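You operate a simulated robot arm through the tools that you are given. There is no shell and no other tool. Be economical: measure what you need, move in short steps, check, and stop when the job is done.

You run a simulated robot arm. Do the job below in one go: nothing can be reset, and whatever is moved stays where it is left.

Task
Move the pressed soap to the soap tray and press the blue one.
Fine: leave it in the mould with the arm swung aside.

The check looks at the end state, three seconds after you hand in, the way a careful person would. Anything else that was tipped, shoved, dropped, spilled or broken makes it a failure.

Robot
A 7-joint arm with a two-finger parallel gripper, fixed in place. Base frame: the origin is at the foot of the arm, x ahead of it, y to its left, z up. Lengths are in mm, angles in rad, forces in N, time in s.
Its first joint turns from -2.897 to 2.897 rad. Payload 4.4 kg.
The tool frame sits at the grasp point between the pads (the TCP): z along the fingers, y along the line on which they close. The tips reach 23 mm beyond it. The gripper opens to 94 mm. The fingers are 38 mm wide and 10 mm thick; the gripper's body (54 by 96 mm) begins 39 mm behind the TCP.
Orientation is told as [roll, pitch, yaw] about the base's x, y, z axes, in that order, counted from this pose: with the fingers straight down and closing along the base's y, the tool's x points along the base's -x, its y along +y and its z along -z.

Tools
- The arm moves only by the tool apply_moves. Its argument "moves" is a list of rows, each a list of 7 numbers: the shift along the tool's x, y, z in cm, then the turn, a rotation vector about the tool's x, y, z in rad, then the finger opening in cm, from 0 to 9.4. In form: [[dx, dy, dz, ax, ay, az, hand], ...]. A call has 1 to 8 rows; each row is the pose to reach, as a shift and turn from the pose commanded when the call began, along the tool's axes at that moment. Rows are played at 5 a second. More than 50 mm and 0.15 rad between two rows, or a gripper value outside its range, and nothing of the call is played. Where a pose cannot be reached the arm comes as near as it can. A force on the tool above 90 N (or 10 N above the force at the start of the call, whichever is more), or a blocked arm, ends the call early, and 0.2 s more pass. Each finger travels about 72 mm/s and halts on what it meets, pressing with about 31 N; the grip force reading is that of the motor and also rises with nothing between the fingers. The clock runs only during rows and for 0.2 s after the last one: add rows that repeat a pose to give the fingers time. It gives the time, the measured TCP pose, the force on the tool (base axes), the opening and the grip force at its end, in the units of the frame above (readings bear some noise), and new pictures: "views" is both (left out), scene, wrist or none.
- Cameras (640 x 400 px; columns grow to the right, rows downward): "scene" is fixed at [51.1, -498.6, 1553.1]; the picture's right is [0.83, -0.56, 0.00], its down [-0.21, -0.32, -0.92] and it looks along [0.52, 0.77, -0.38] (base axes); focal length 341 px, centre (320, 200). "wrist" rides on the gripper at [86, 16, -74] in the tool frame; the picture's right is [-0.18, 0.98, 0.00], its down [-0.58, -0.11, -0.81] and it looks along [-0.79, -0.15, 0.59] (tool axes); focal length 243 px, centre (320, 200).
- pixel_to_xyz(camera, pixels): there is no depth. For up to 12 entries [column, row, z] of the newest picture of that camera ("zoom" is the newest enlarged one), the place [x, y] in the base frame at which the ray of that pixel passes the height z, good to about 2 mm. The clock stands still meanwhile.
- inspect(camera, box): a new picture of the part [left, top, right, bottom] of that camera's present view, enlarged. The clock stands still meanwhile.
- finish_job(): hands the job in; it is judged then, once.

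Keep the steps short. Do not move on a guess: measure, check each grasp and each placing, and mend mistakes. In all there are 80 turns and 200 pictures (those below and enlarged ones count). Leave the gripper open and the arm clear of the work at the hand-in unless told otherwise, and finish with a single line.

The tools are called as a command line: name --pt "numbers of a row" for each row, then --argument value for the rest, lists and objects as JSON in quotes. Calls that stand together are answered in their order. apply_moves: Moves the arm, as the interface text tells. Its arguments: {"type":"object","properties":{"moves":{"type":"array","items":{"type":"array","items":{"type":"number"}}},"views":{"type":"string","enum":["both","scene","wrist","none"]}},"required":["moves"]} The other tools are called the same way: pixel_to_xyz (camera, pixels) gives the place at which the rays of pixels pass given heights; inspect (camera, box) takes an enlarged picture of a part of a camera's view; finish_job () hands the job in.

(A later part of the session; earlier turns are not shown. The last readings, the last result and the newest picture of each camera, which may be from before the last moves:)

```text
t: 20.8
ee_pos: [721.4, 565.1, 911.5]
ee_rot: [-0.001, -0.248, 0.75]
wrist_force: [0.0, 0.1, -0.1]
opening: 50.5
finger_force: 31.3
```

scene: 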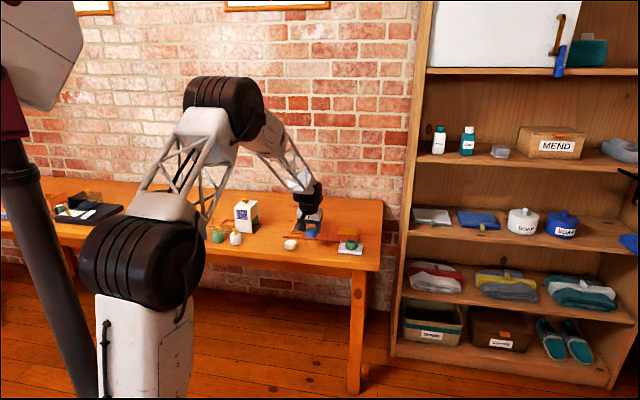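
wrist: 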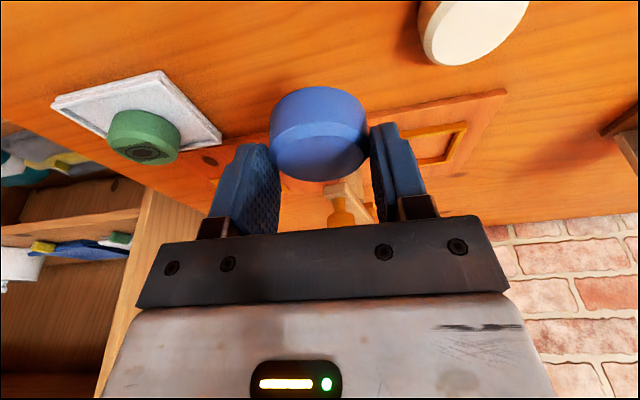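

The blue soap is held (50.5 mm). Raise to clear the knobs, then move over the mould.

apply_moves --pt "-0.7 0 -2.9 0 0 0 4.2" --pt "-1.48 0 -5.8 0 0 0 4.2" --pt "-4.0 1.9 -5.1 0 0 0 4.2" --pt "-6.4 3.8 -4.5 0 0 0 4.2" --pt "-8.9 5.6 -3.9 0 0 0 4.2" --pt "-11.3 7.5 -3.2 0 0 0 4.2" --pt "-13.7 9.4 -2.6 0 0 0 4.2" --pt "-13.7 9.4 -2.6 0 0 0 4.2"

inspect --camera "wrist" --box '[240, 0, 400, 100]'

```text
t: 22.6
ee_pos: [750.9, 720.1, 970.2]
ee_rot: [0.001, -0.249, 0.751]
wrist_force: [0.2, -0.4, -0.5]
opening: 50.5
finger_force: 31.0
```

scene: 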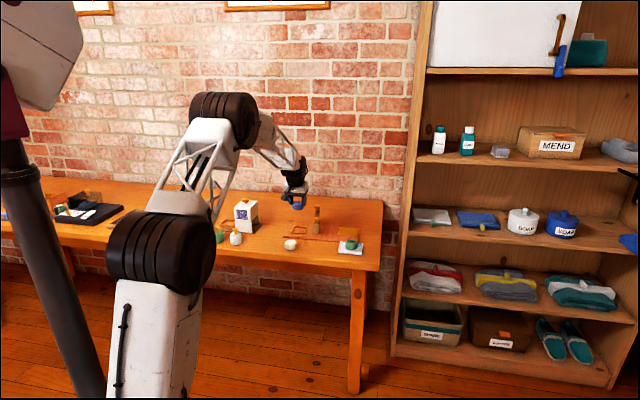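
wrist: 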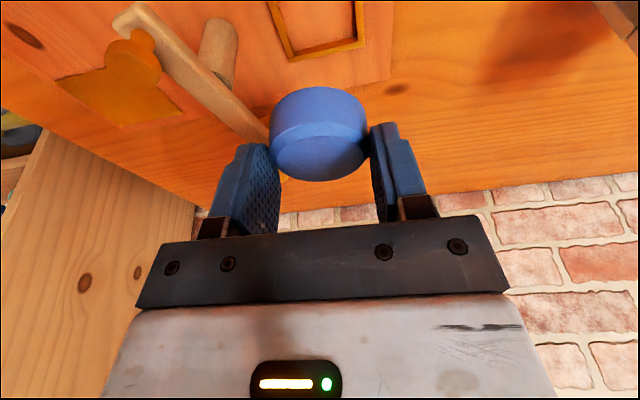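

```text
4.00 times, centred on (320, 50) of wrist
```

zoom: 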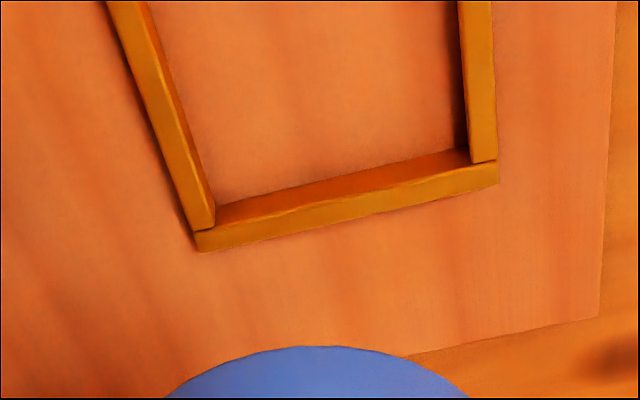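

Measure the frame edges (top at about 817) in this zoom.

pixel_to_xyz --camera "zoom" --pixels '[[200, 251, 817], [498, 187, 817], [215, 226, 817], [471, 168, 817], [150, 0, 817], [459, 0, 817], [108, 0, 817], [492, 0, 817]]'

inspect --camera "scene" --box '[280, 215, 328, 245]'

```text
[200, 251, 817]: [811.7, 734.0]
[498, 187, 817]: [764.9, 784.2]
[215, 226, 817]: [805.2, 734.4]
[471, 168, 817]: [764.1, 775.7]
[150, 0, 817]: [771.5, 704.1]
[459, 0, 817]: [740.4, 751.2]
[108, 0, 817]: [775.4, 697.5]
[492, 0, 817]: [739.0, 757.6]
```

```text
13.33 times, centred on (304, 230) of scene
```

zoom: 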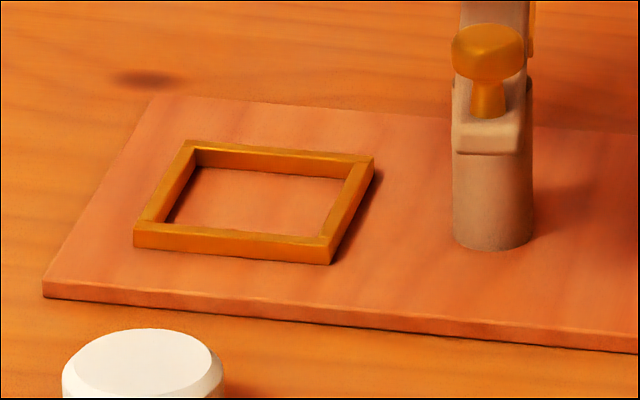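

pixel_to_xyz --camera "zoom" --pixels '[[135, 225, 817], [329, 239, 817], [374, 158, 817], [187, 142, 817], [331, 264, 807], [134, 246, 807], [331, 264, 810], [134, 246, 810], [493, 248, 807], [453, 235, 807], [532, 235, 807]]'

```text
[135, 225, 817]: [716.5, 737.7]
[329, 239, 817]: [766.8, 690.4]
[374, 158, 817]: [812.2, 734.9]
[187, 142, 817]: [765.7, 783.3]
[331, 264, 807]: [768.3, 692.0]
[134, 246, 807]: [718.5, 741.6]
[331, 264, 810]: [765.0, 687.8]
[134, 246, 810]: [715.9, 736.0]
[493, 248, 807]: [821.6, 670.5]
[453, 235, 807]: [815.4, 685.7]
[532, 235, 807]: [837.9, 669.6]
```

The mould centre by both cameras is about (763.5,734), inner width 58 mm. Lower over it to TCP z 870 and look.

apply_moves --pt "0.1 0.05 2.5 0 0 0 4.2" --pt "0.2 0.1 5.0 0 0 0 4.2" --pt "0.4 0.15 8.2 0 0 0 4.2" --pt "0.9 0.15 10.1 0 0 0 4.2" --pt "0.9 0.15 10.1 0 0 0 4.2" --pt "0.9 0.15 10.1 0 0 0 4.2"

inspect --camera "scene" --box '[280, 210, 328, 240]'

inspect --camera "wrist" --box '[220, 20, 420, 220]'

```text
t: 24.0
ee_pos: [762.9, 732.5, 869.7]
ee_rot: [0.0, -0.25, 0.751]
wrist_force: [0.3, 0.4, -1.9]
opening: 50.2
finger_force: 30.5
```

scene: 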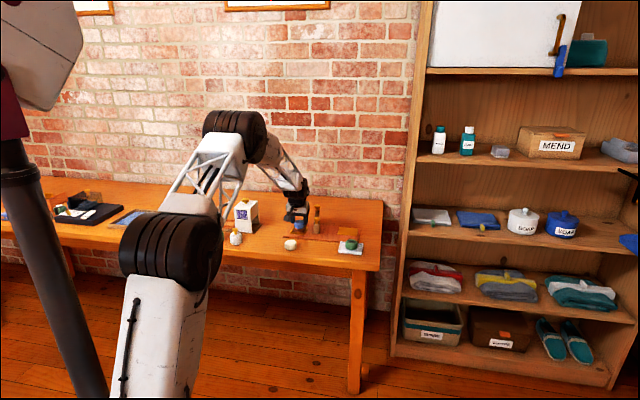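
wrist: 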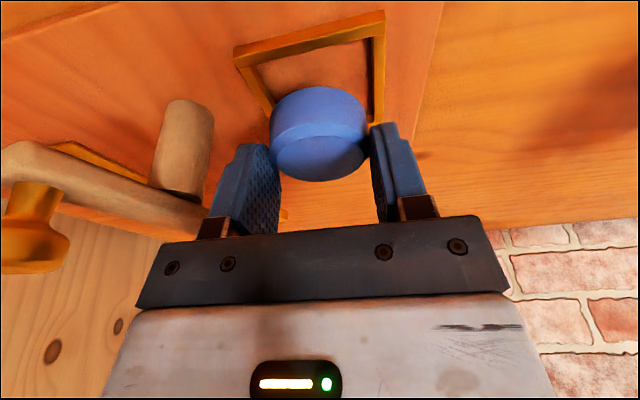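

```text
13.33 times, centred on (304, 225) of scene
```

zoom: 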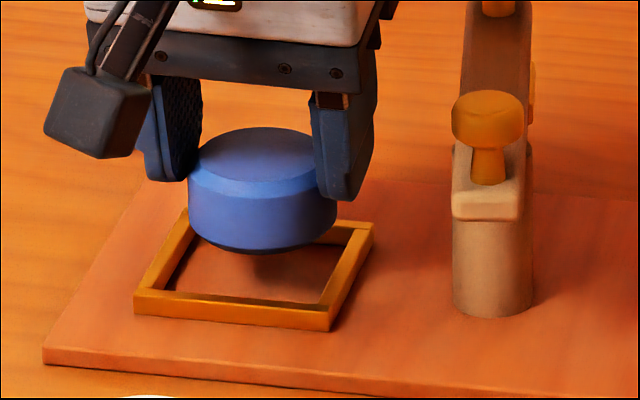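

```text
2.00 times, centred on (320, 120) of wrist
```

zoom: 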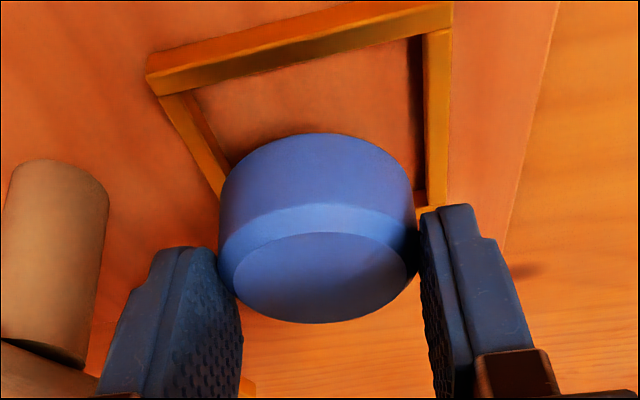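

I'll check where the soap stands versus the frame: soap bottom front in scene at ≈(299.7,229), and left/right extremes.

pixel_to_xyz --camera "scene" --pixels '[[299.7, 228.95, 829], [294.1, 226, 835], [305.35, 226, 835], [296.4, 231.9, 817], [308.1, 232.75, 817], [298.5, 232.05, 808]]'

pixel_to_xyz --camera "zoom" --pixels '[[147, 68, 817], [452, 2, 817], [187, 92, 817], [422, 37, 817], [228, 165, 817], [425, 190, 817], [320, 278, 860], [220, 210, 845], [415, 200, 845]]'

```text
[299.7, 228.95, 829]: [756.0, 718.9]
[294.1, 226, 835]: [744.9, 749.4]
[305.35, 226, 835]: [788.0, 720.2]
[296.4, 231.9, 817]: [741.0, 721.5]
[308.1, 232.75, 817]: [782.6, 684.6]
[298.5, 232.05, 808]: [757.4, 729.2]
```

```text
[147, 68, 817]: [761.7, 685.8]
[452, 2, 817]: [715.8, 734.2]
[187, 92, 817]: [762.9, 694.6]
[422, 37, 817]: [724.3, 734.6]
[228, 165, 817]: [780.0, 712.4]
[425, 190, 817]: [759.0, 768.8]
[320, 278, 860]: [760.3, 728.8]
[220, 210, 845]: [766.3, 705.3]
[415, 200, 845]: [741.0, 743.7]
```

The soap and mould centres agree within about 2 mm. Lower slowly to TCP z 854, watching the force.

apply_moves --pt "0.1 0 0.4 0 0 0 4.2" --pt "0.2 0 0.8 0 0 0 4.2" --pt "0.3 0 1.2 0 0 0 4.2" --pt "0.4 0 1.55 0 0 0 4.2" --pt "0.4 0 1.55 0 0 0 4.2" --views "wrist"

inspect --camera "scene" --box '[280, 210, 328, 240]'

```text
t: 25.2
ee_pos: [763.4, 732.8, 854.0]
ee_rot: [0.0, -0.249, 0.751]
wrist_force: [-0.1, -0.4, -1.1]
opening: 50.4
finger_force: 31.0
```

wrist: 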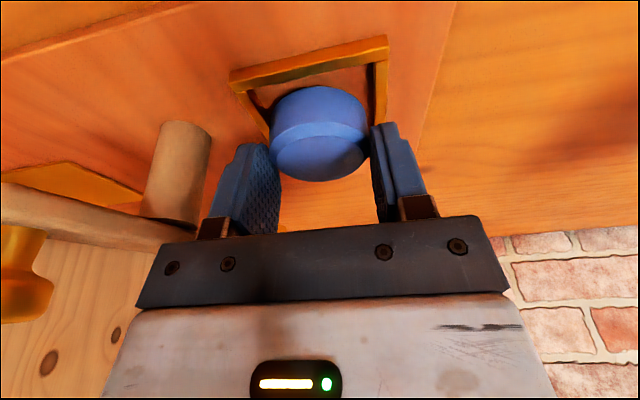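

```text
13.33 times, centred on (304, 225) of scene
```

zoom: 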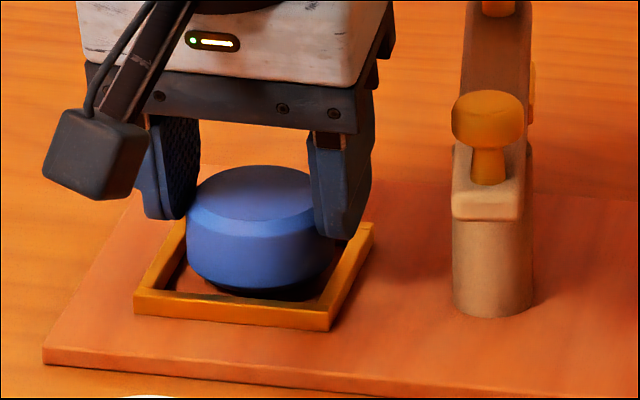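

No contact, so the soap is entering the frame. I'll nudge 1.5 mm inward and 1 mm left, and lower further in small steps.

apply_moves --pt "0.15 0.1 0 0 0 0 4.2" --pt "0.2 0.1 0.2 0 0 0 4.2" --pt "0.25 0.1 0.39 0 0 0 4.2" --pt "0.25 0.1 0.39 0 0 0 4.2" --views "none"

apply_moves --pt "0.025 0 0.1 0 0 0 4.2" --pt "0.05 0 0.19 0 0 0 4.2" --pt "0.05 0 0.19 0 0 0 4.2" --views "none"

inspect --camera "scene" --box '[280, 210, 328, 240]'

```text
t: 26.2
ee_pos: [760.4, 732.0, 849.7]
ee_rot: [0.002, -0.25, 0.752]
wrist_force: [-0.4, 0.3, 0.4]
opening: 50.4
finger_force: 31.1
```

```text
t: 27.0
ee_pos: [760.0, 732.9, 849.0]
ee_rot: [0.0, -0.254, 0.75]
wrist_force: [6.0, 1.4, 15.2]
opening: 50.2
finger_force: 30.8
```

```text
13.33 times, centred on (304, 225) of scene
```

zoom: 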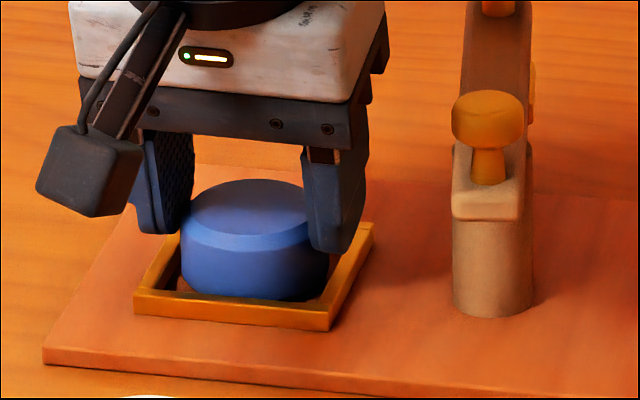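

Seated at TCP 849 with 15 N, as expected. Relieve 1 mm and open to 72 mm.

apply_moves --pt "-0.03 0 -0.12 0 0 0 4.2" --pt "-0.03 0 -0.12 0 0 0 5.6" --pt "-0.03 0 -0.12 0 0 0 6.4" --pt "-0.03 0 -0.12 0 0 0 7.2" --pt "-0.03 0 -0.12 0 0 0 7.2" --views "wrist"

inspect --camera "scene" --box '[280, 210, 328, 240]'

```text
t: 28.2
ee_pos: [759.8, 732.2, 849.8]
ee_rot: [-0.001, -0.251, 0.753]
wrist_force: [-0.4, -0.8, 0.4]
opening: 72.0
finger_force: 0.0
```

wrist: 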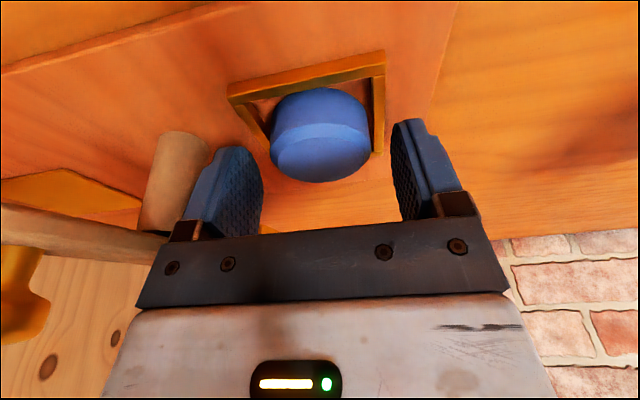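

```text
13.33 times, centred on (304, 225) of scene
```

zoom: 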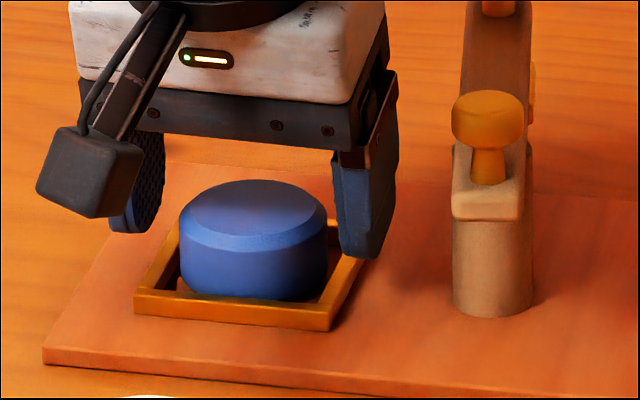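

Blue soap sits in the mould. Rise straight, then pull back, and view the press.

apply_moves --pt "-0.7 0 -2.9 0 0 0 7.2" --pt "-1.48 0 -5.8 0 0 0 7.2" --pt "0.9 0 -8.8 0 0 0 7.2" --pt "3.2 0 -11.8 0 0 0 7.2" --pt "5.5 0 -14.8 0 0 0 7.2" --pt "5.5 0 -14.8 0 0 0 7.2"

inspect --camera "wrist" --box '[160, 0, 380, 180]'

inspect --camera "scene" --box '[288, 200, 336, 230]'

```text
t: 29.6
ee_pos: [691.8, 668.9, 978.9]
ee_rot: [0.001, -0.251, 0.75]
wrist_force: [-0.3, 0.0, 0.4]
opening: 71.8
finger_force: 0.0
```

scene: 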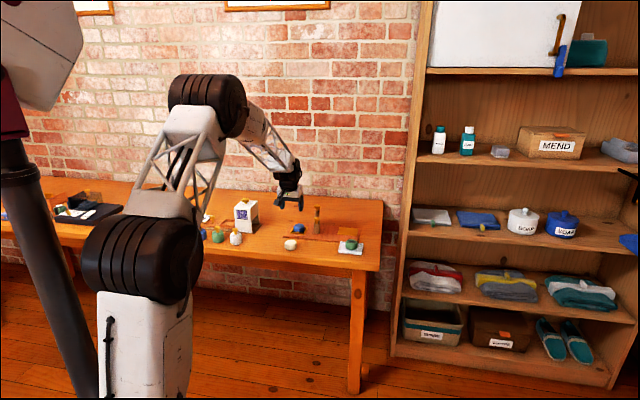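
wrist: 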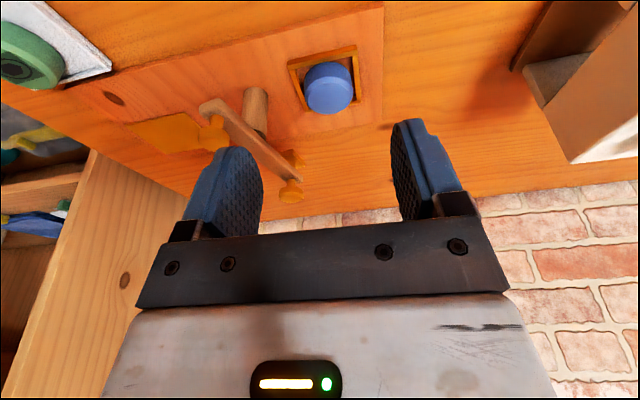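

```text
2.22 times, centred on (270, 90) of wrist
```

zoom: 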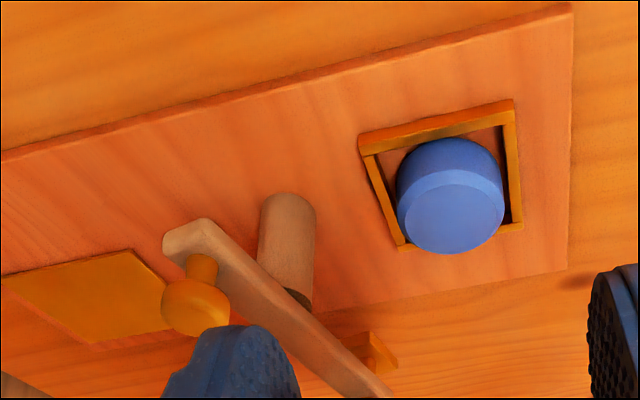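

```text
13.33 times, centred on (312, 215) of scene
```

zoom: 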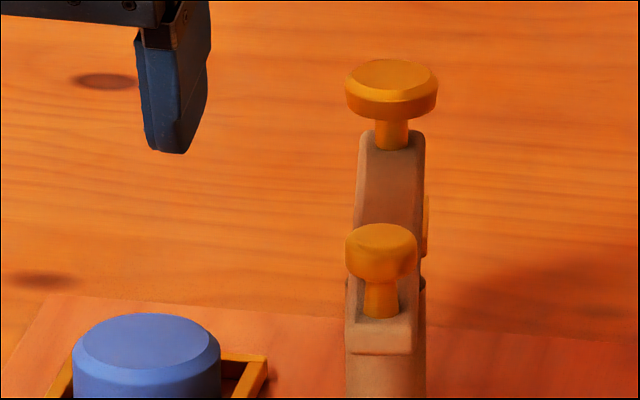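

The knobs' tops are at about z 905. The pivot is about (829,682); the near (tail) knob is about (798,637), 55 mm from the pivot; the far (press) knob is about (876,751), 83 mm from it, matching the mould's 84 mm. Swinging +85° sends the tail knob to about (872,648). I'll test that reach in the air first, at z 975 and tilt 0.4.

apply_moves --pt "-2.2 -2.7 0.5 0 -0.03 0 5.0" --pt "-4.4 -5.4 1.2 0 -0.06 0 5.0" --pt "-6.6 -8.1 1.9 0 -0.09 0 5.0" --pt "-8.8 -10.8 2.6 0 -0.12 0 5.0" --pt "-11.3 -13.8 3.3 0 -0.15 0 5.0" --pt "-11.3 -13.8 3.3 0 -0.15 0 5.0" --views "none"

apply_moves --pt "0.9 0 2.2 0 0 0 5.0" --pt "0.9 0 2.2 0 0 0 5.0"

```text
t: 31.0
ee_pos: [876.6, 651.1, 976.2]
ee_rot: [-0.002, -0.399, 0.749]
wrist_force: [-0.2, 0.1, -0.1]
opening: 50.1
finger_force: 0.0
```

```text
t: 31.6
ee_pos: [876.3, 652.4, 951.2]
ee_rot: [0.0, -0.399, 0.75]
wrist_force: [0.0, 0.1, -0.2]
opening: 50.3
finger_force: 0.0
```

scene: 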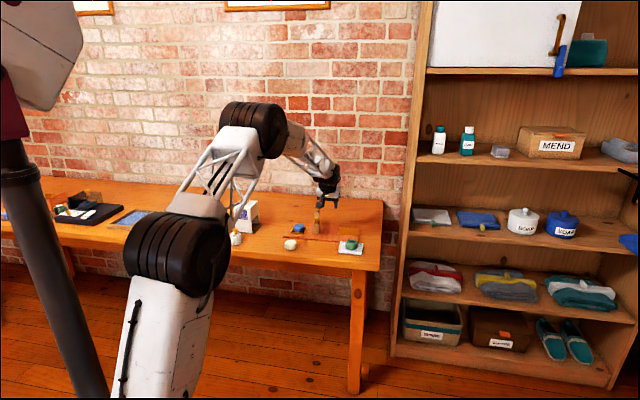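
wrist: 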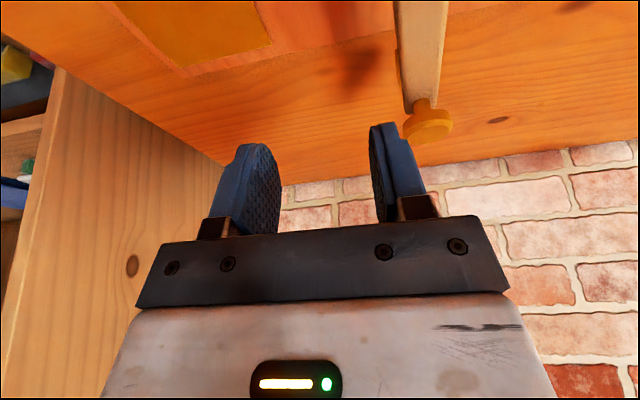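

Reach is fine here. From this view I'll measure the far knob at (429,120), and the arm, to refine the geometry.

inspect --camera "wrist" --box '[340, 0, 500, 160]'

pixel_to_xyz --camera "wrist" --pixels '[[427, 128, 905], [427, 128, 895], [430, 115, 895], [418, 95, 878], [400, 5, 878], [445, 5, 878]]'

```text
2.50 times, centred on (420, 80) of wrist
```

zoom: 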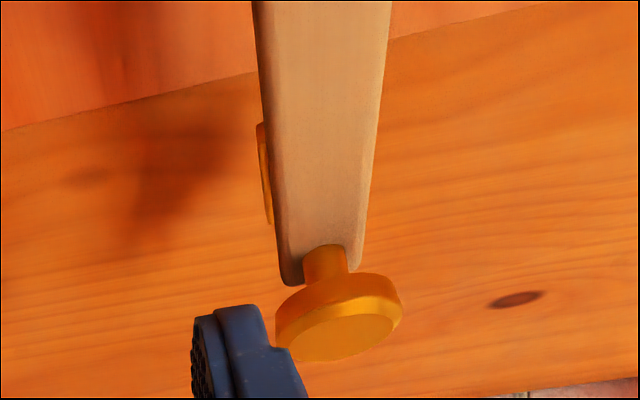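

```text
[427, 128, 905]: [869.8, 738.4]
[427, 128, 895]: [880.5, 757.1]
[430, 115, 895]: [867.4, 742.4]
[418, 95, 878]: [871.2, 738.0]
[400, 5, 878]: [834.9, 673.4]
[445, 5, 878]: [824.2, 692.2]
```

The geometry is confirmed: pivot about (829.5,683), far knob about (874,747). Now go above the tail knob.

apply_moves --pt "2.2 1.5 -1.9 0 0 0 5.0" --pt "4.4 3 -2.9 0 0 0 5.0" --pt "6.7 4.4 -3.8 0 0 0 5.0" --pt "6.7 4.4 -3.8 0 0 0 5.0"

inspect --camera "wrist" --box '[240, 40, 400, 200]'

inspect --camera "scene" --box '[288, 200, 352, 240]'

```text
t: 32.6
ee_pos: [788.5, 626.4, 961.4]
ee_rot: [0.0, -0.4, 0.75]
wrist_force: [0.3, 0.3, 0.3]
opening: 50.0
finger_force: 0.0
```

scene: 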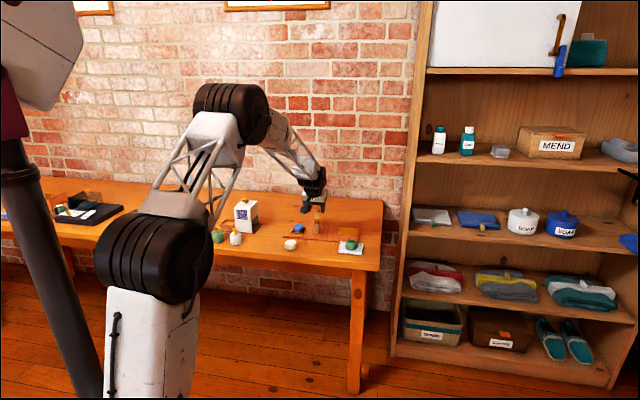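
wrist: 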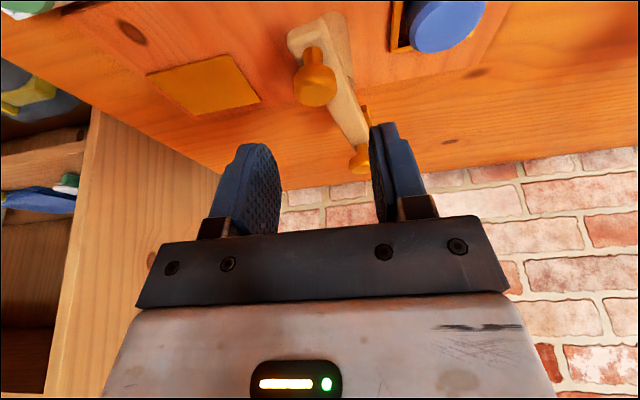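

```text
2.50 times, centred on (320, 120) of wrist
```

zoom: 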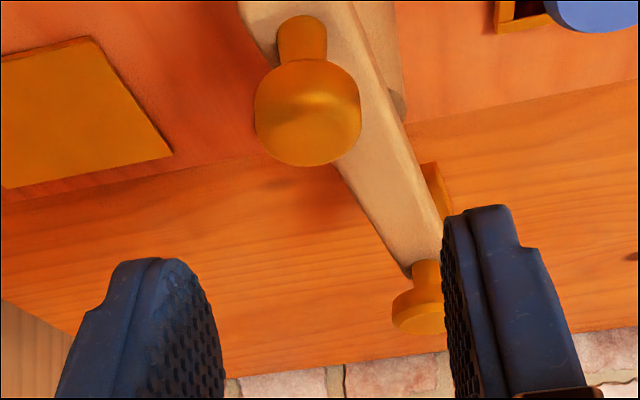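

```text
10.00 times, centred on (320, 220) of scene
```

zoom: 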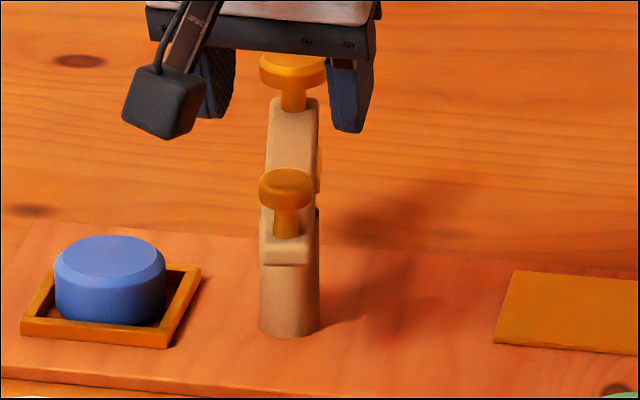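

pixel_to_xyz --camera "wrist" --pixels '[[314, 91, 905], [314, 91, 900], [293.6, 86, 900], [336.4, 86, 900], [314, 48, 878], [386, 146, 905]]'

pixel_to_xyz --camera "scene" --pixels '[[316.6, 218.2, 905], [316.6, 218.2, 900], [316.9, 223.5, 878]]'

```text
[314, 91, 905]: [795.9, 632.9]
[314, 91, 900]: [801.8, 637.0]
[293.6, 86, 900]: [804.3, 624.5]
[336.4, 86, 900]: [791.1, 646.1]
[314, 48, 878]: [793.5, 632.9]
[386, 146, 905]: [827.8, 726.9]
```

```text
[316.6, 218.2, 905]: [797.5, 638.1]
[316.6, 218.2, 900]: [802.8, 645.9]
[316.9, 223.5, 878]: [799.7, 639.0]
```

The tail knob is at (796,635), top about 905. Descend around it to TCP z 911.

apply_moves --pt "0.5 0.12 1.6 0 0 0 5.0" --pt "1.0 0.12 3.3 0 0 0 5.0" --pt "1.4 0.12 4.84 0 0 0 5.0" --pt "1.4 0.12 4.84 0 0 0 5.0"

inspect --camera "scene" --box '[288, 200, 352, 240]'

inspect --camera "wrist" --box '[240, 60, 400, 220]'

```text
t: 33.6
ee_pos: [792.1, 634.4, 910.0]
ee_rot: [-0.001, -0.398, 0.751]
wrist_force: [0.3, 0.0, 0.5]
opening: 50.0
finger_force: 0.1
```

scene: 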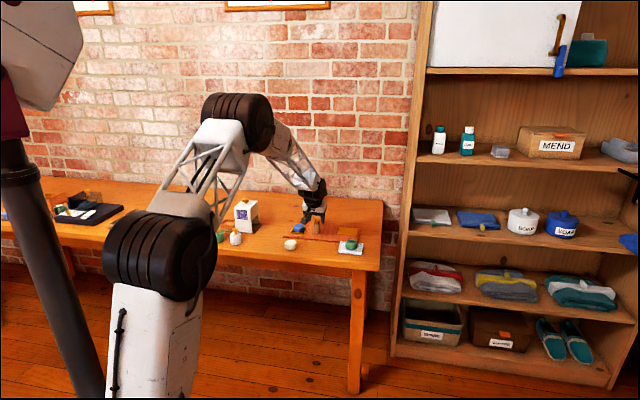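
wrist: 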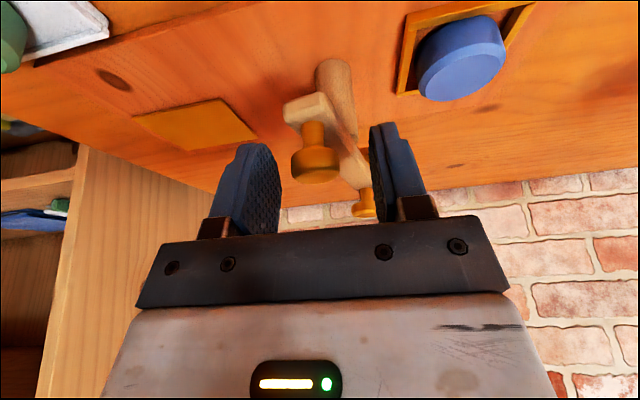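

```text
10.00 times, centred on (320, 220) of scene
```

zoom: 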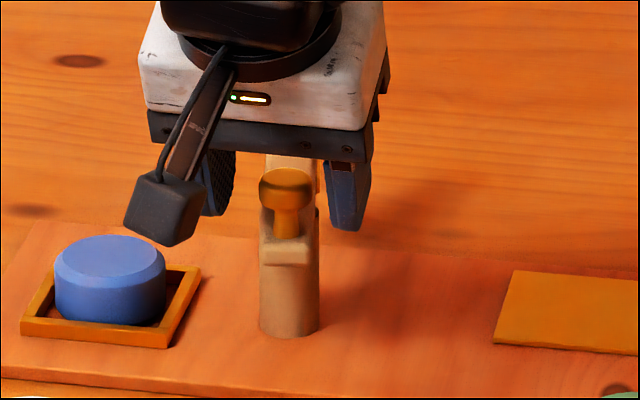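

```text
2.50 times, centred on (320, 140) of wrist
```

zoom: 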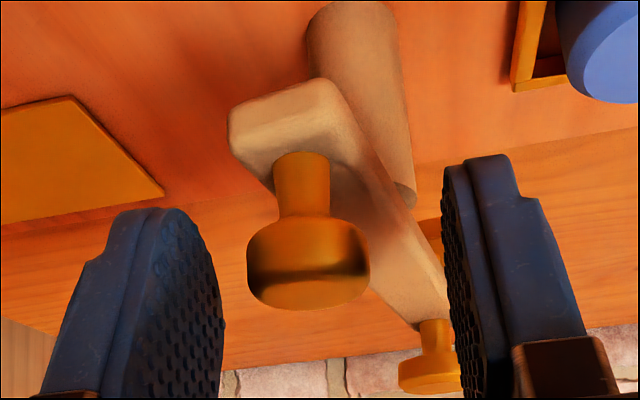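

The knob is between the pads. Close on it.

apply_moves --pt "0 0 0 0 0 0 4.0" --pt "0 0 0 0 0 0 3.0" --pt "0 0 0 0 0 0 2.0" --pt "0 0 0 0 0 0 2.0" --pt "0 0 0 0 0 0 2.0" --views "wrist"

inspect --camera "scene" --box '[288, 200, 352, 240]'

```text
t: 34.8
ee_pos: [793.3, 634.4, 911.0]
ee_rot: [0.0, -0.4, 0.752]
wrist_force: [10.3, -11.2, -0.9]
opening: 26.8
finger_force: 7.6
```

wrist: 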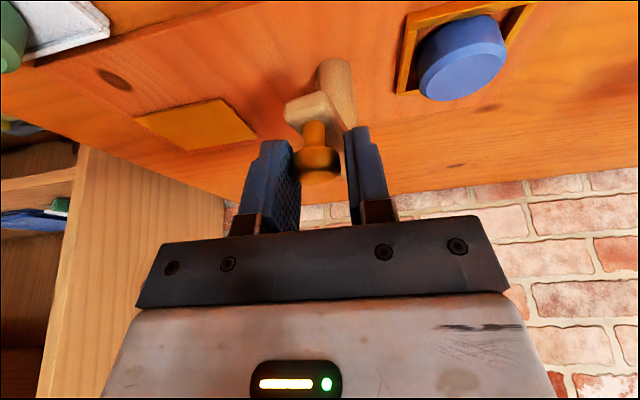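

```text
10.00 times, centred on (320, 220) of scene
```

zoom: 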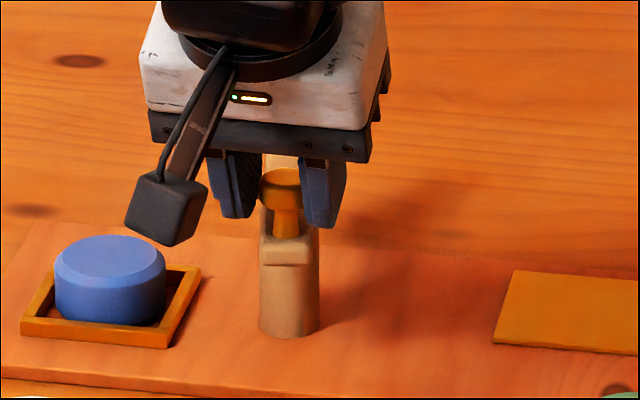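

Only the left finger touches (15 N sideways). Shift 3.5 mm to that side so that the grip centres.

apply_moves --pt "0 -0.2 0 0 0 0 2.0" --pt "0 -0.4 0 0 0 0 2.0" --pt "0 -0.4 0 0 0 0 2.0" --pt "0 -0.4 0 0 0 0 2.0" --views "wrist"

inspect --camera "scene" --box '[288, 200, 352, 240]'

```text
t: 35.8
ee_pos: [793.6, 632.9, 911.1]
ee_rot: [-0.001, -0.401, 0.751]
wrist_force: [-11.4, 5.8, 7.3]
opening: 23.4
finger_force: 45.2
```

wrist: 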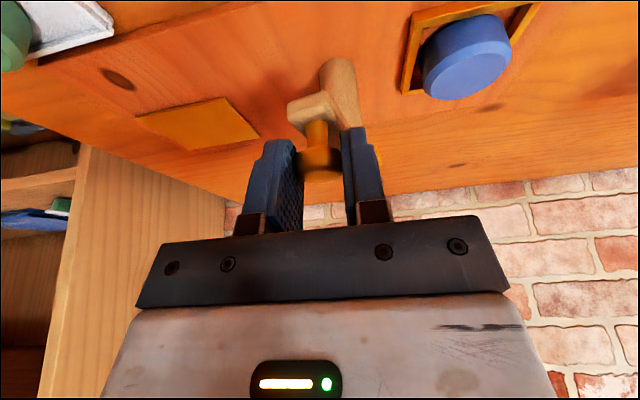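

```text
10.00 times, centred on (320, 220) of scene
```

zoom: 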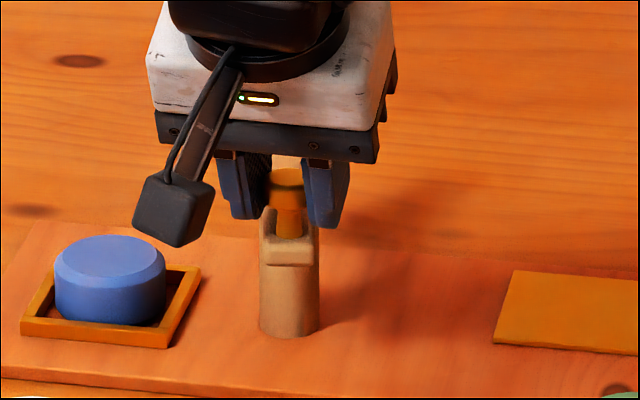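

Gripped at 23.4 mm. First try a 15° swing along the arc and check.

apply_moves --pt "-0.15 -0.5 0.06 0 0 0 2.0" --pt "-0.3 -1.0 0.13 0 0 0 2.0" --pt "-0.48 -1.45 0.2 0 0 0 2.0" --pt "-0.48 -1.45 0.2 0 0 0 2.0" --views "none"

inspect --camera "scene" --box '[288, 200, 352, 240]'

```text
t: 36.8
ee_pos: [809.4, 624.6, 909.6]
ee_rot: [-0.002, -0.399, 0.75]
wrist_force: [-7.8, 9.8, -4.5]
opening: 23.4
finger_force: 44.8
```

```text
10.00 times, centred on (320, 220) of scene
```

zoom: 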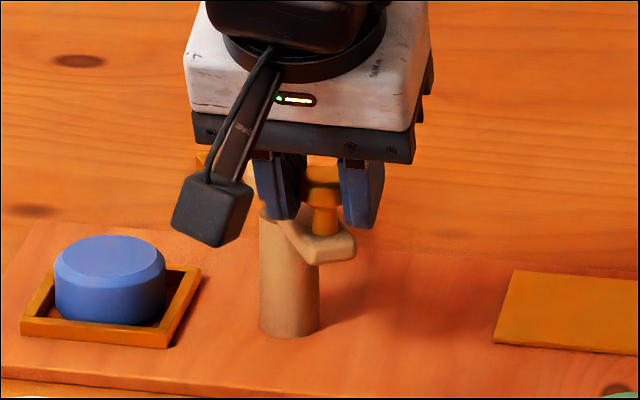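

The arm swings with about 12 N. Continue to 60°.

apply_moves --pt "-0.4 -0.65 0.17 0 0 0 2.0" --pt "-0.81 -1.26 0.34 0 0 0 2.0" --pt "-1.33 -1.8 0.56 0 0 0 2.0" --pt "-1.9 -2.25 0.8 0 0 0 2.0" --pt "-2.53 -2.62 1.07 0 0 0 2.0" --pt "-3.18 -2.91 1.34 0 0 0 2.0" --pt "-3.18 -2.91 1.34 0 0 0 2.0" --views "wrist"

inspect --camera "scene" --box '[280, 200, 344, 240]'

```text
t: 38.4
ee_pos: [853.1, 627.4, 910.2]
ee_rot: [0.001, -0.398, 0.753]
wrist_force: [-22.2, 23.5, -0.2]
opening: 34.1
finger_force: 16.5
```

wrist: 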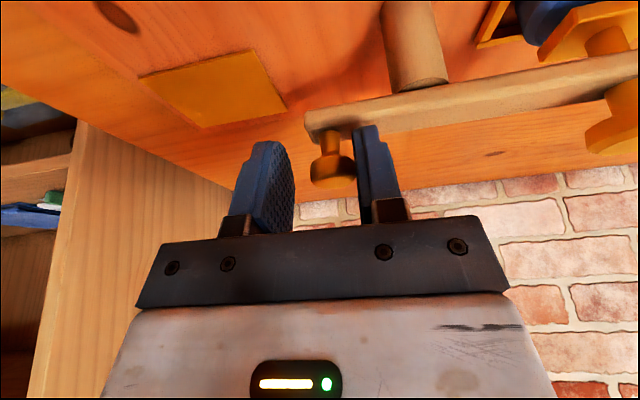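

```text
10.00 times, centred on (312, 220) of scene
```

zoom: 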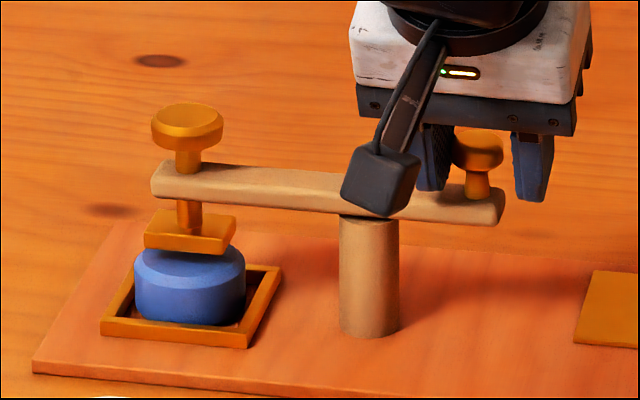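

The arm has already come over the soap, and the knob has slipped against one finger (32 N sideways). I'll measure where the arm is now.

pixel_to_xyz --camera "zoom" --pixels '[[187, 117, 905], [478, 143, 905], [188, 162, 878], [478, 192, 878], [190, 222, 848], [190, 266, 839], [190, 266, 840]]'

inspect --camera "wrist" --box '[300, 0, 640, 200]'

```text
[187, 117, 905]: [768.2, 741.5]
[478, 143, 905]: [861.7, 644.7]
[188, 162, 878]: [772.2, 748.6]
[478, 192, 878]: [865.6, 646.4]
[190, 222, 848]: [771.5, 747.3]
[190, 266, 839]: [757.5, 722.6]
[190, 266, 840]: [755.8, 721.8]
```

```text
1.88 times, centred on (470, 100) of wrist
```

zoom: 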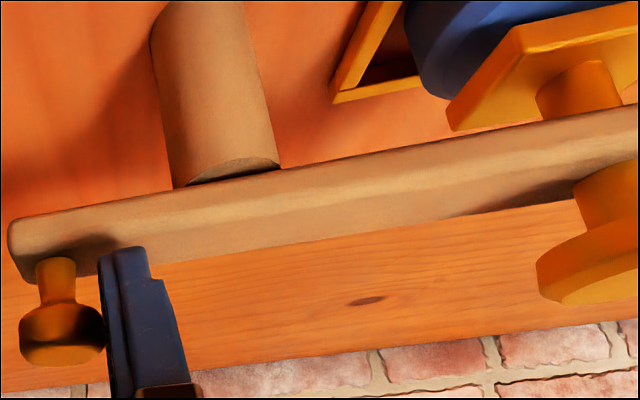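

The stem is at about (769,743) and needs to be over the mould centre (763.5,734), about 6–7° more. I'll open, recentre on the tail knob (7 mm along t, 13 mm outward), and regrip.

apply_moves --pt "0 0.1 0 0 0 0 4.0" --pt "0 0.7 -0.1 0 0 0 5.0" --pt "-0.5 0.7 0.1 0 0 0 5.0" --pt "-1.25 0.7 0.3 0 0 0 5.0" --pt "-1.25 0.7 0.3 0 0 0 5.0" --views "wrist"

inspect --camera "scene" --box '[280, 200, 344, 240]'

```text
t: 39.6
ee_pos: [858.4, 641.0, 911.2]
ee_rot: [0.001, -0.399, 0.75]
wrist_force: [0.8, 0.5, 0.5]
opening: 50.1
finger_force: 0.0
```

wrist: 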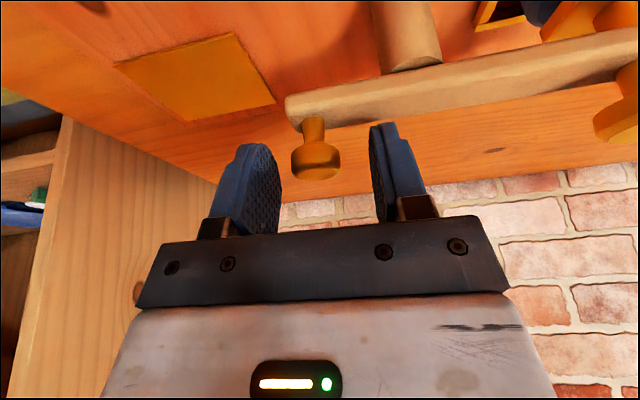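

```text
10.00 times, centred on (312, 220) of scene
```

zoom: 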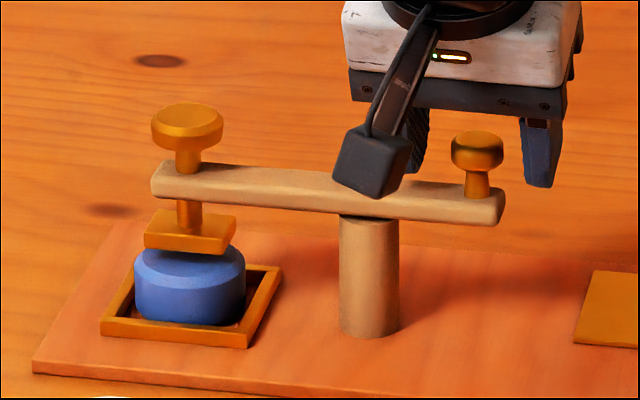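

The knob is now between the pads, slightly to the left. Shift -3.5 mm and close.

apply_moves --pt "0 -0.35 0 0 0 0 4.0" --pt "0 -0.35 0 0 0 0 3.0" --pt "0 -0.35 0 0 0 0 2.0" --pt "0 -0.35 0 0 0 0 2.0" --pt "0 -0.35 0 0 0 0 2.0" --views "none"

apply_moves --pt "-0.2 0 0.09 0 0 0 2.0" --pt "-0.4 0 0.17 0 0 0 2.0" --pt "-0.6 0 0.26 0 0 0 2.0" --pt "-0.6 0 0.26 0 0 0 2.0" --views "none"

inspect --camera "scene" --box '[280, 200, 344, 240]'

```text
t: 40.8
ee_pos: [859.9, 638.8, 911.3]
ee_rot: [0.002, -0.401, 0.751]
wrist_force: [-9.4, 11.7, 0.4]
opening: 26.7
finger_force: 7.9
```

```text
t: 41.8
ee_pos: [865.4, 642.0, 912.7]
ee_rot: [-0.001, -0.4, 0.751]
wrist_force: [-18.3, 8.4, 0.8]
opening: 28.2
finger_force: 9.1
```

```text
10.00 times, centred on (312, 220) of scene
```

zoom: 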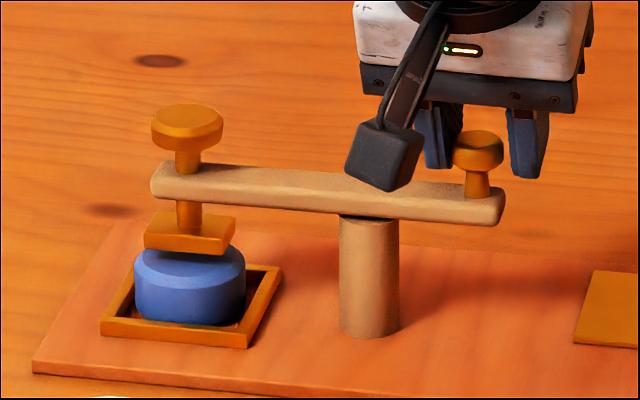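

The arm stays put under about 20 N, so it may be at its stop. By my scene estimate the die may already be aligned with the soap. I'll release, lift away and look from the mould side.

apply_moves --pt "0 0.2 -0.05 0 0 0 4.0" --pt "0 0.2 -0.05 0 0 0 5.0" --pt "-1.2 0.2 -3.0 0 0 0 5.0" --pt "-2.5 0.2 -6.0 0 0 0 5.0" --pt "-0.4 3.7 -7.0 0 0 0 5.0" --pt "1.7 7.2 -8.1 0 0 0 5.0" --pt "3.8 10.7 -9.2 0 0 0 5.0" --pt "5.9 14 -10.3 0 0 0 5.0" --views "none"

apply_moves --pt "0 0 0 0 0 0 3.0" --pt "0 0 0 0 0 0 1.0" --pt "0 0 0 0 0 0 0.0" --pt "0 0 0 0 0 0 0.0"

inspect --camera "wrist" --box '[180, 0, 400, 180]'

inspect --camera "scene" --box '[280, 205, 328, 235]'

```text
t: 43.6
ee_pos: [703.1, 680.7, 985.2]
ee_rot: [0.0, -0.4, 0.752]
wrist_force: [-0.2, 0.5, -0.7]
opening: 50.0
finger_force: 0.0
```

```text
t: 44.6
ee_pos: [702.6, 680.7, 985.6]
ee_rot: [-0.002, -0.398, 0.75]
wrist_force: [-0.3, 0.4, -0.5]
opening: 0.0
finger_force: 31.0
```

scene: 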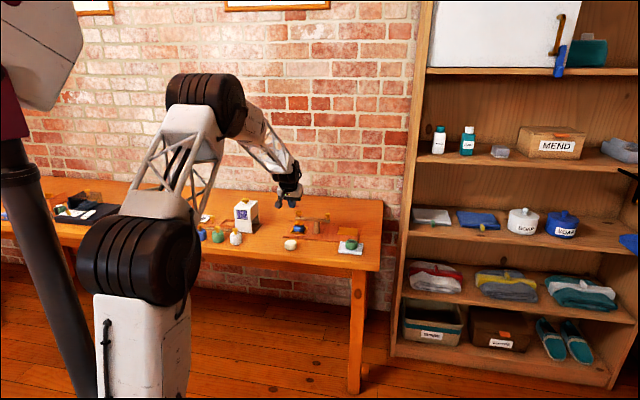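
wrist: 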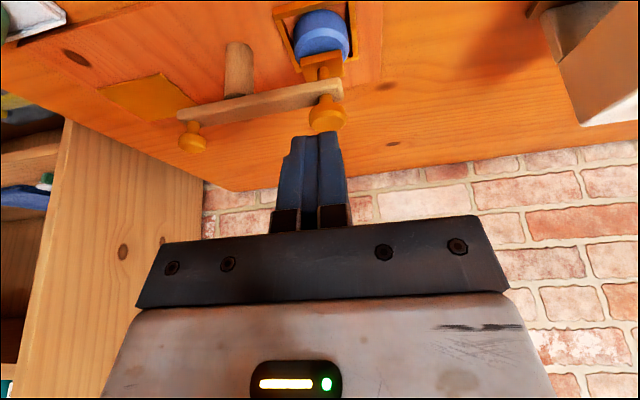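

```text
2.22 times, centred on (290, 90) of wrist
```

zoom: 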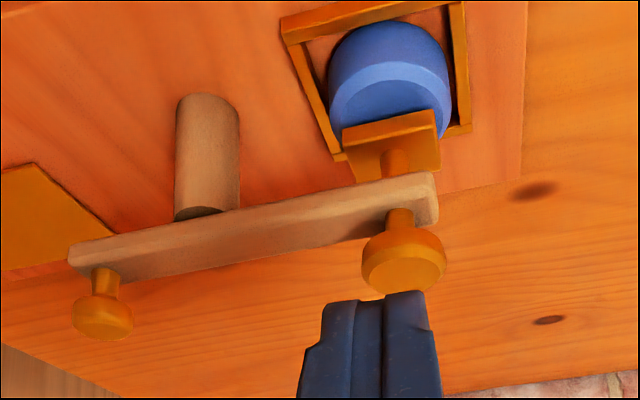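

```text
13.33 times, centred on (304, 220) of scene
```

zoom: 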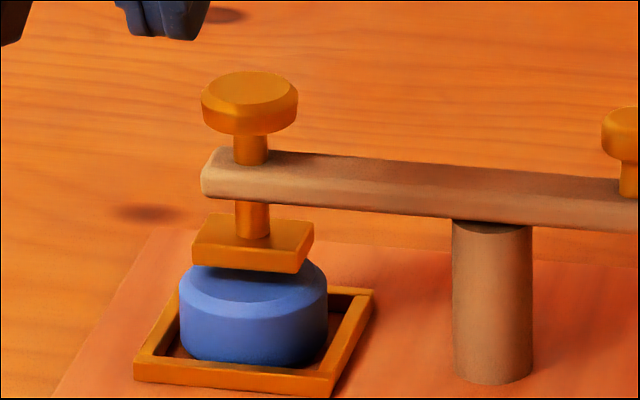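

Triangulate the die plate's near corners and far knob using both cameras.

pixel_to_xyz --camera "scene" --pixels '[[294.4, 223, 845], [294.4, 223, 860], [302.4, 223.8, 845], [302.4, 223.8, 860], [298.7, 211.8, 900], [298.7, 211.8, 910]]'

pixel_to_xyz --camera "wrist" --pixels '[[342.7, 58.5, 845], [342.7, 58.5, 860], [302.2, 68.4, 845], [302.2, 68.4, 860], [327.8, 120.6, 900], [327.8, 120.6, 910], [192.3, 144.9, 900], [192.3, 144.9, 910]]'

```text
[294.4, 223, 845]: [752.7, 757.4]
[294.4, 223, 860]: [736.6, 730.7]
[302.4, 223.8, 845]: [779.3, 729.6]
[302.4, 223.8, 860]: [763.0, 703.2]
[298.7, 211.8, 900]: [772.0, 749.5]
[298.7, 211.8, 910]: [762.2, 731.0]
```

```text
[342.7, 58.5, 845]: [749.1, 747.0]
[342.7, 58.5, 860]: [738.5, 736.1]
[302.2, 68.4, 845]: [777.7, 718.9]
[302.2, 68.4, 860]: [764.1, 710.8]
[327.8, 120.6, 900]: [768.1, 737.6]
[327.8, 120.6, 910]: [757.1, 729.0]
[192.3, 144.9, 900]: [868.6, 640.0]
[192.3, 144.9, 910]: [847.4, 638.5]
```

The die plate is at (765,736.5), matching the mould centre within about 2 mm, with its underside about 9 mm above the soap. Next, closed fingers above the press knob at (765,736.5), TCP z 950, tilt 0.25.

apply_moves --pt "-2.3 0 1.6 0 0.05 0 0" --pt "-4.6 -0.1 3.6 0 0.1 0 0" --pt "-6.86 -0.16 6.5 0 0.15 0 0" --pt "-6.86 -0.16 6.5 0 0.15 0 0" --pt "-6.86 -0.16 6.5 0 0.15 0 0"

inspect --camera "scene" --box '[276, 195, 332, 235]'

inspect --camera "wrist" --box '[240, 40, 400, 200]'

```text
t: 45.8
ee_pos: [766.5, 738.6, 951.7]
ee_rot: [0.001, -0.249, 0.751]
wrist_force: [0.3, 0.0, 0.7]
opening: 0.3
finger_force: 31.1
```

scene: 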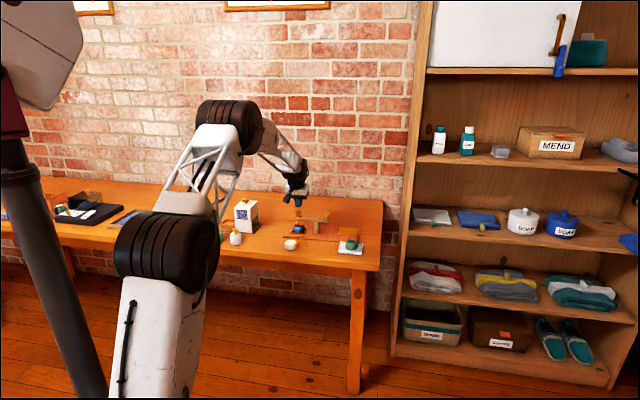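
wrist: 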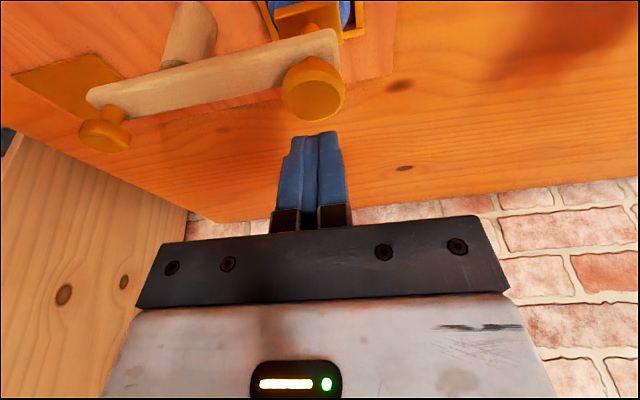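

```text
10.00 times, centred on (304, 215) of scene
```

zoom: 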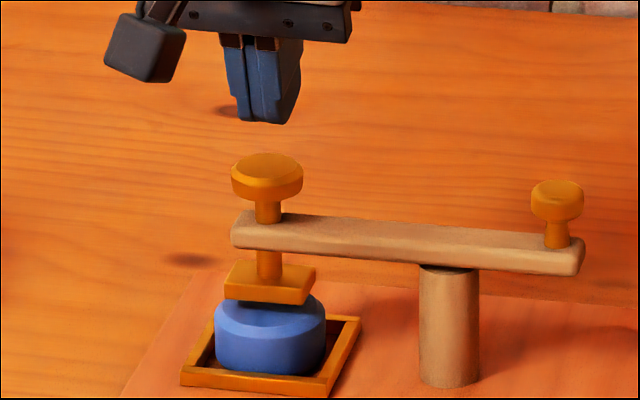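

```text
2.50 times, centred on (320, 120) of wrist
```

zoom: 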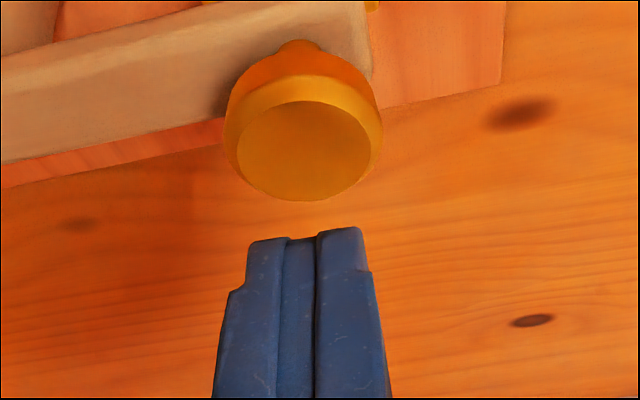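

pixel_to_xyz --camera "wrist" --pixels '[[313.2, 100, 906], [313.2, 100, 912]]'

pixel_to_xyz --camera "zoom" --pixels '[[303, 150, 906]]'

pixel_to_xyz --camera "scene" --pixels '[[298.7, 211.8, 906], [298.7, 211.8, 912]]'

```text
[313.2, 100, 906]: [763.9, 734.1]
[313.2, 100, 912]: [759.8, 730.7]
```

```text
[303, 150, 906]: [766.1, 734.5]
```

```text
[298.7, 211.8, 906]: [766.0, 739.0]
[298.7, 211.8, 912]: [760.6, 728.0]
```

The knob centre is (764,735), top about 907. Descend to near contact (TCP z 937, 4 mm further out).

apply_moves --pt "-0.3 0 0.5 0 0 0 0" --pt "-0.04 0 1.46 0 0 0 0" --pt "-0.04 0 1.46 0 0 0 0" --views "none"

apply_moves --pt "0.05 0 0.2 0 0 0 0" --pt "0.1 0 0.39 0 0 0 0" --pt "0.1 0 0.39 0 0 0 0" --views "none"

inspect --camera "scene" --box '[276, 200, 332, 235]'

```text
t: 46.6
ee_pos: [770.5, 742.5, 936.0]
ee_rot: [0.001, -0.249, 0.749]
wrist_force: [0.1, -0.1, 0.2]
opening: 0.0
finger_force: 31.2
```

```text
t: 47.4
ee_pos: [770.5, 743.1, 933.6]
ee_rot: [0.001, -0.25, 0.752]
wrist_force: [1.1, 0.5, 0.2]
opening: 0.1
finger_force: 31.4
```

```text
11.43 times, centred on (304, 218) of scene
```

zoom: 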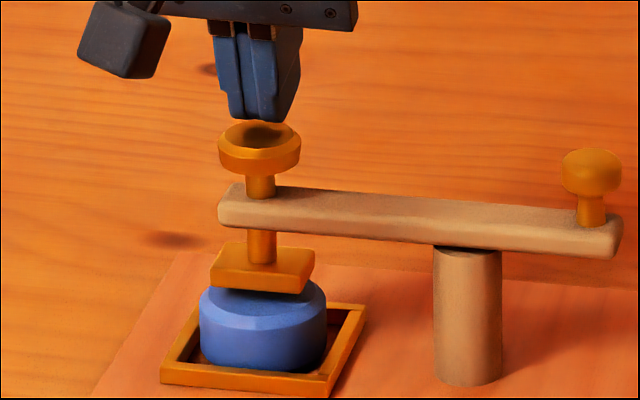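

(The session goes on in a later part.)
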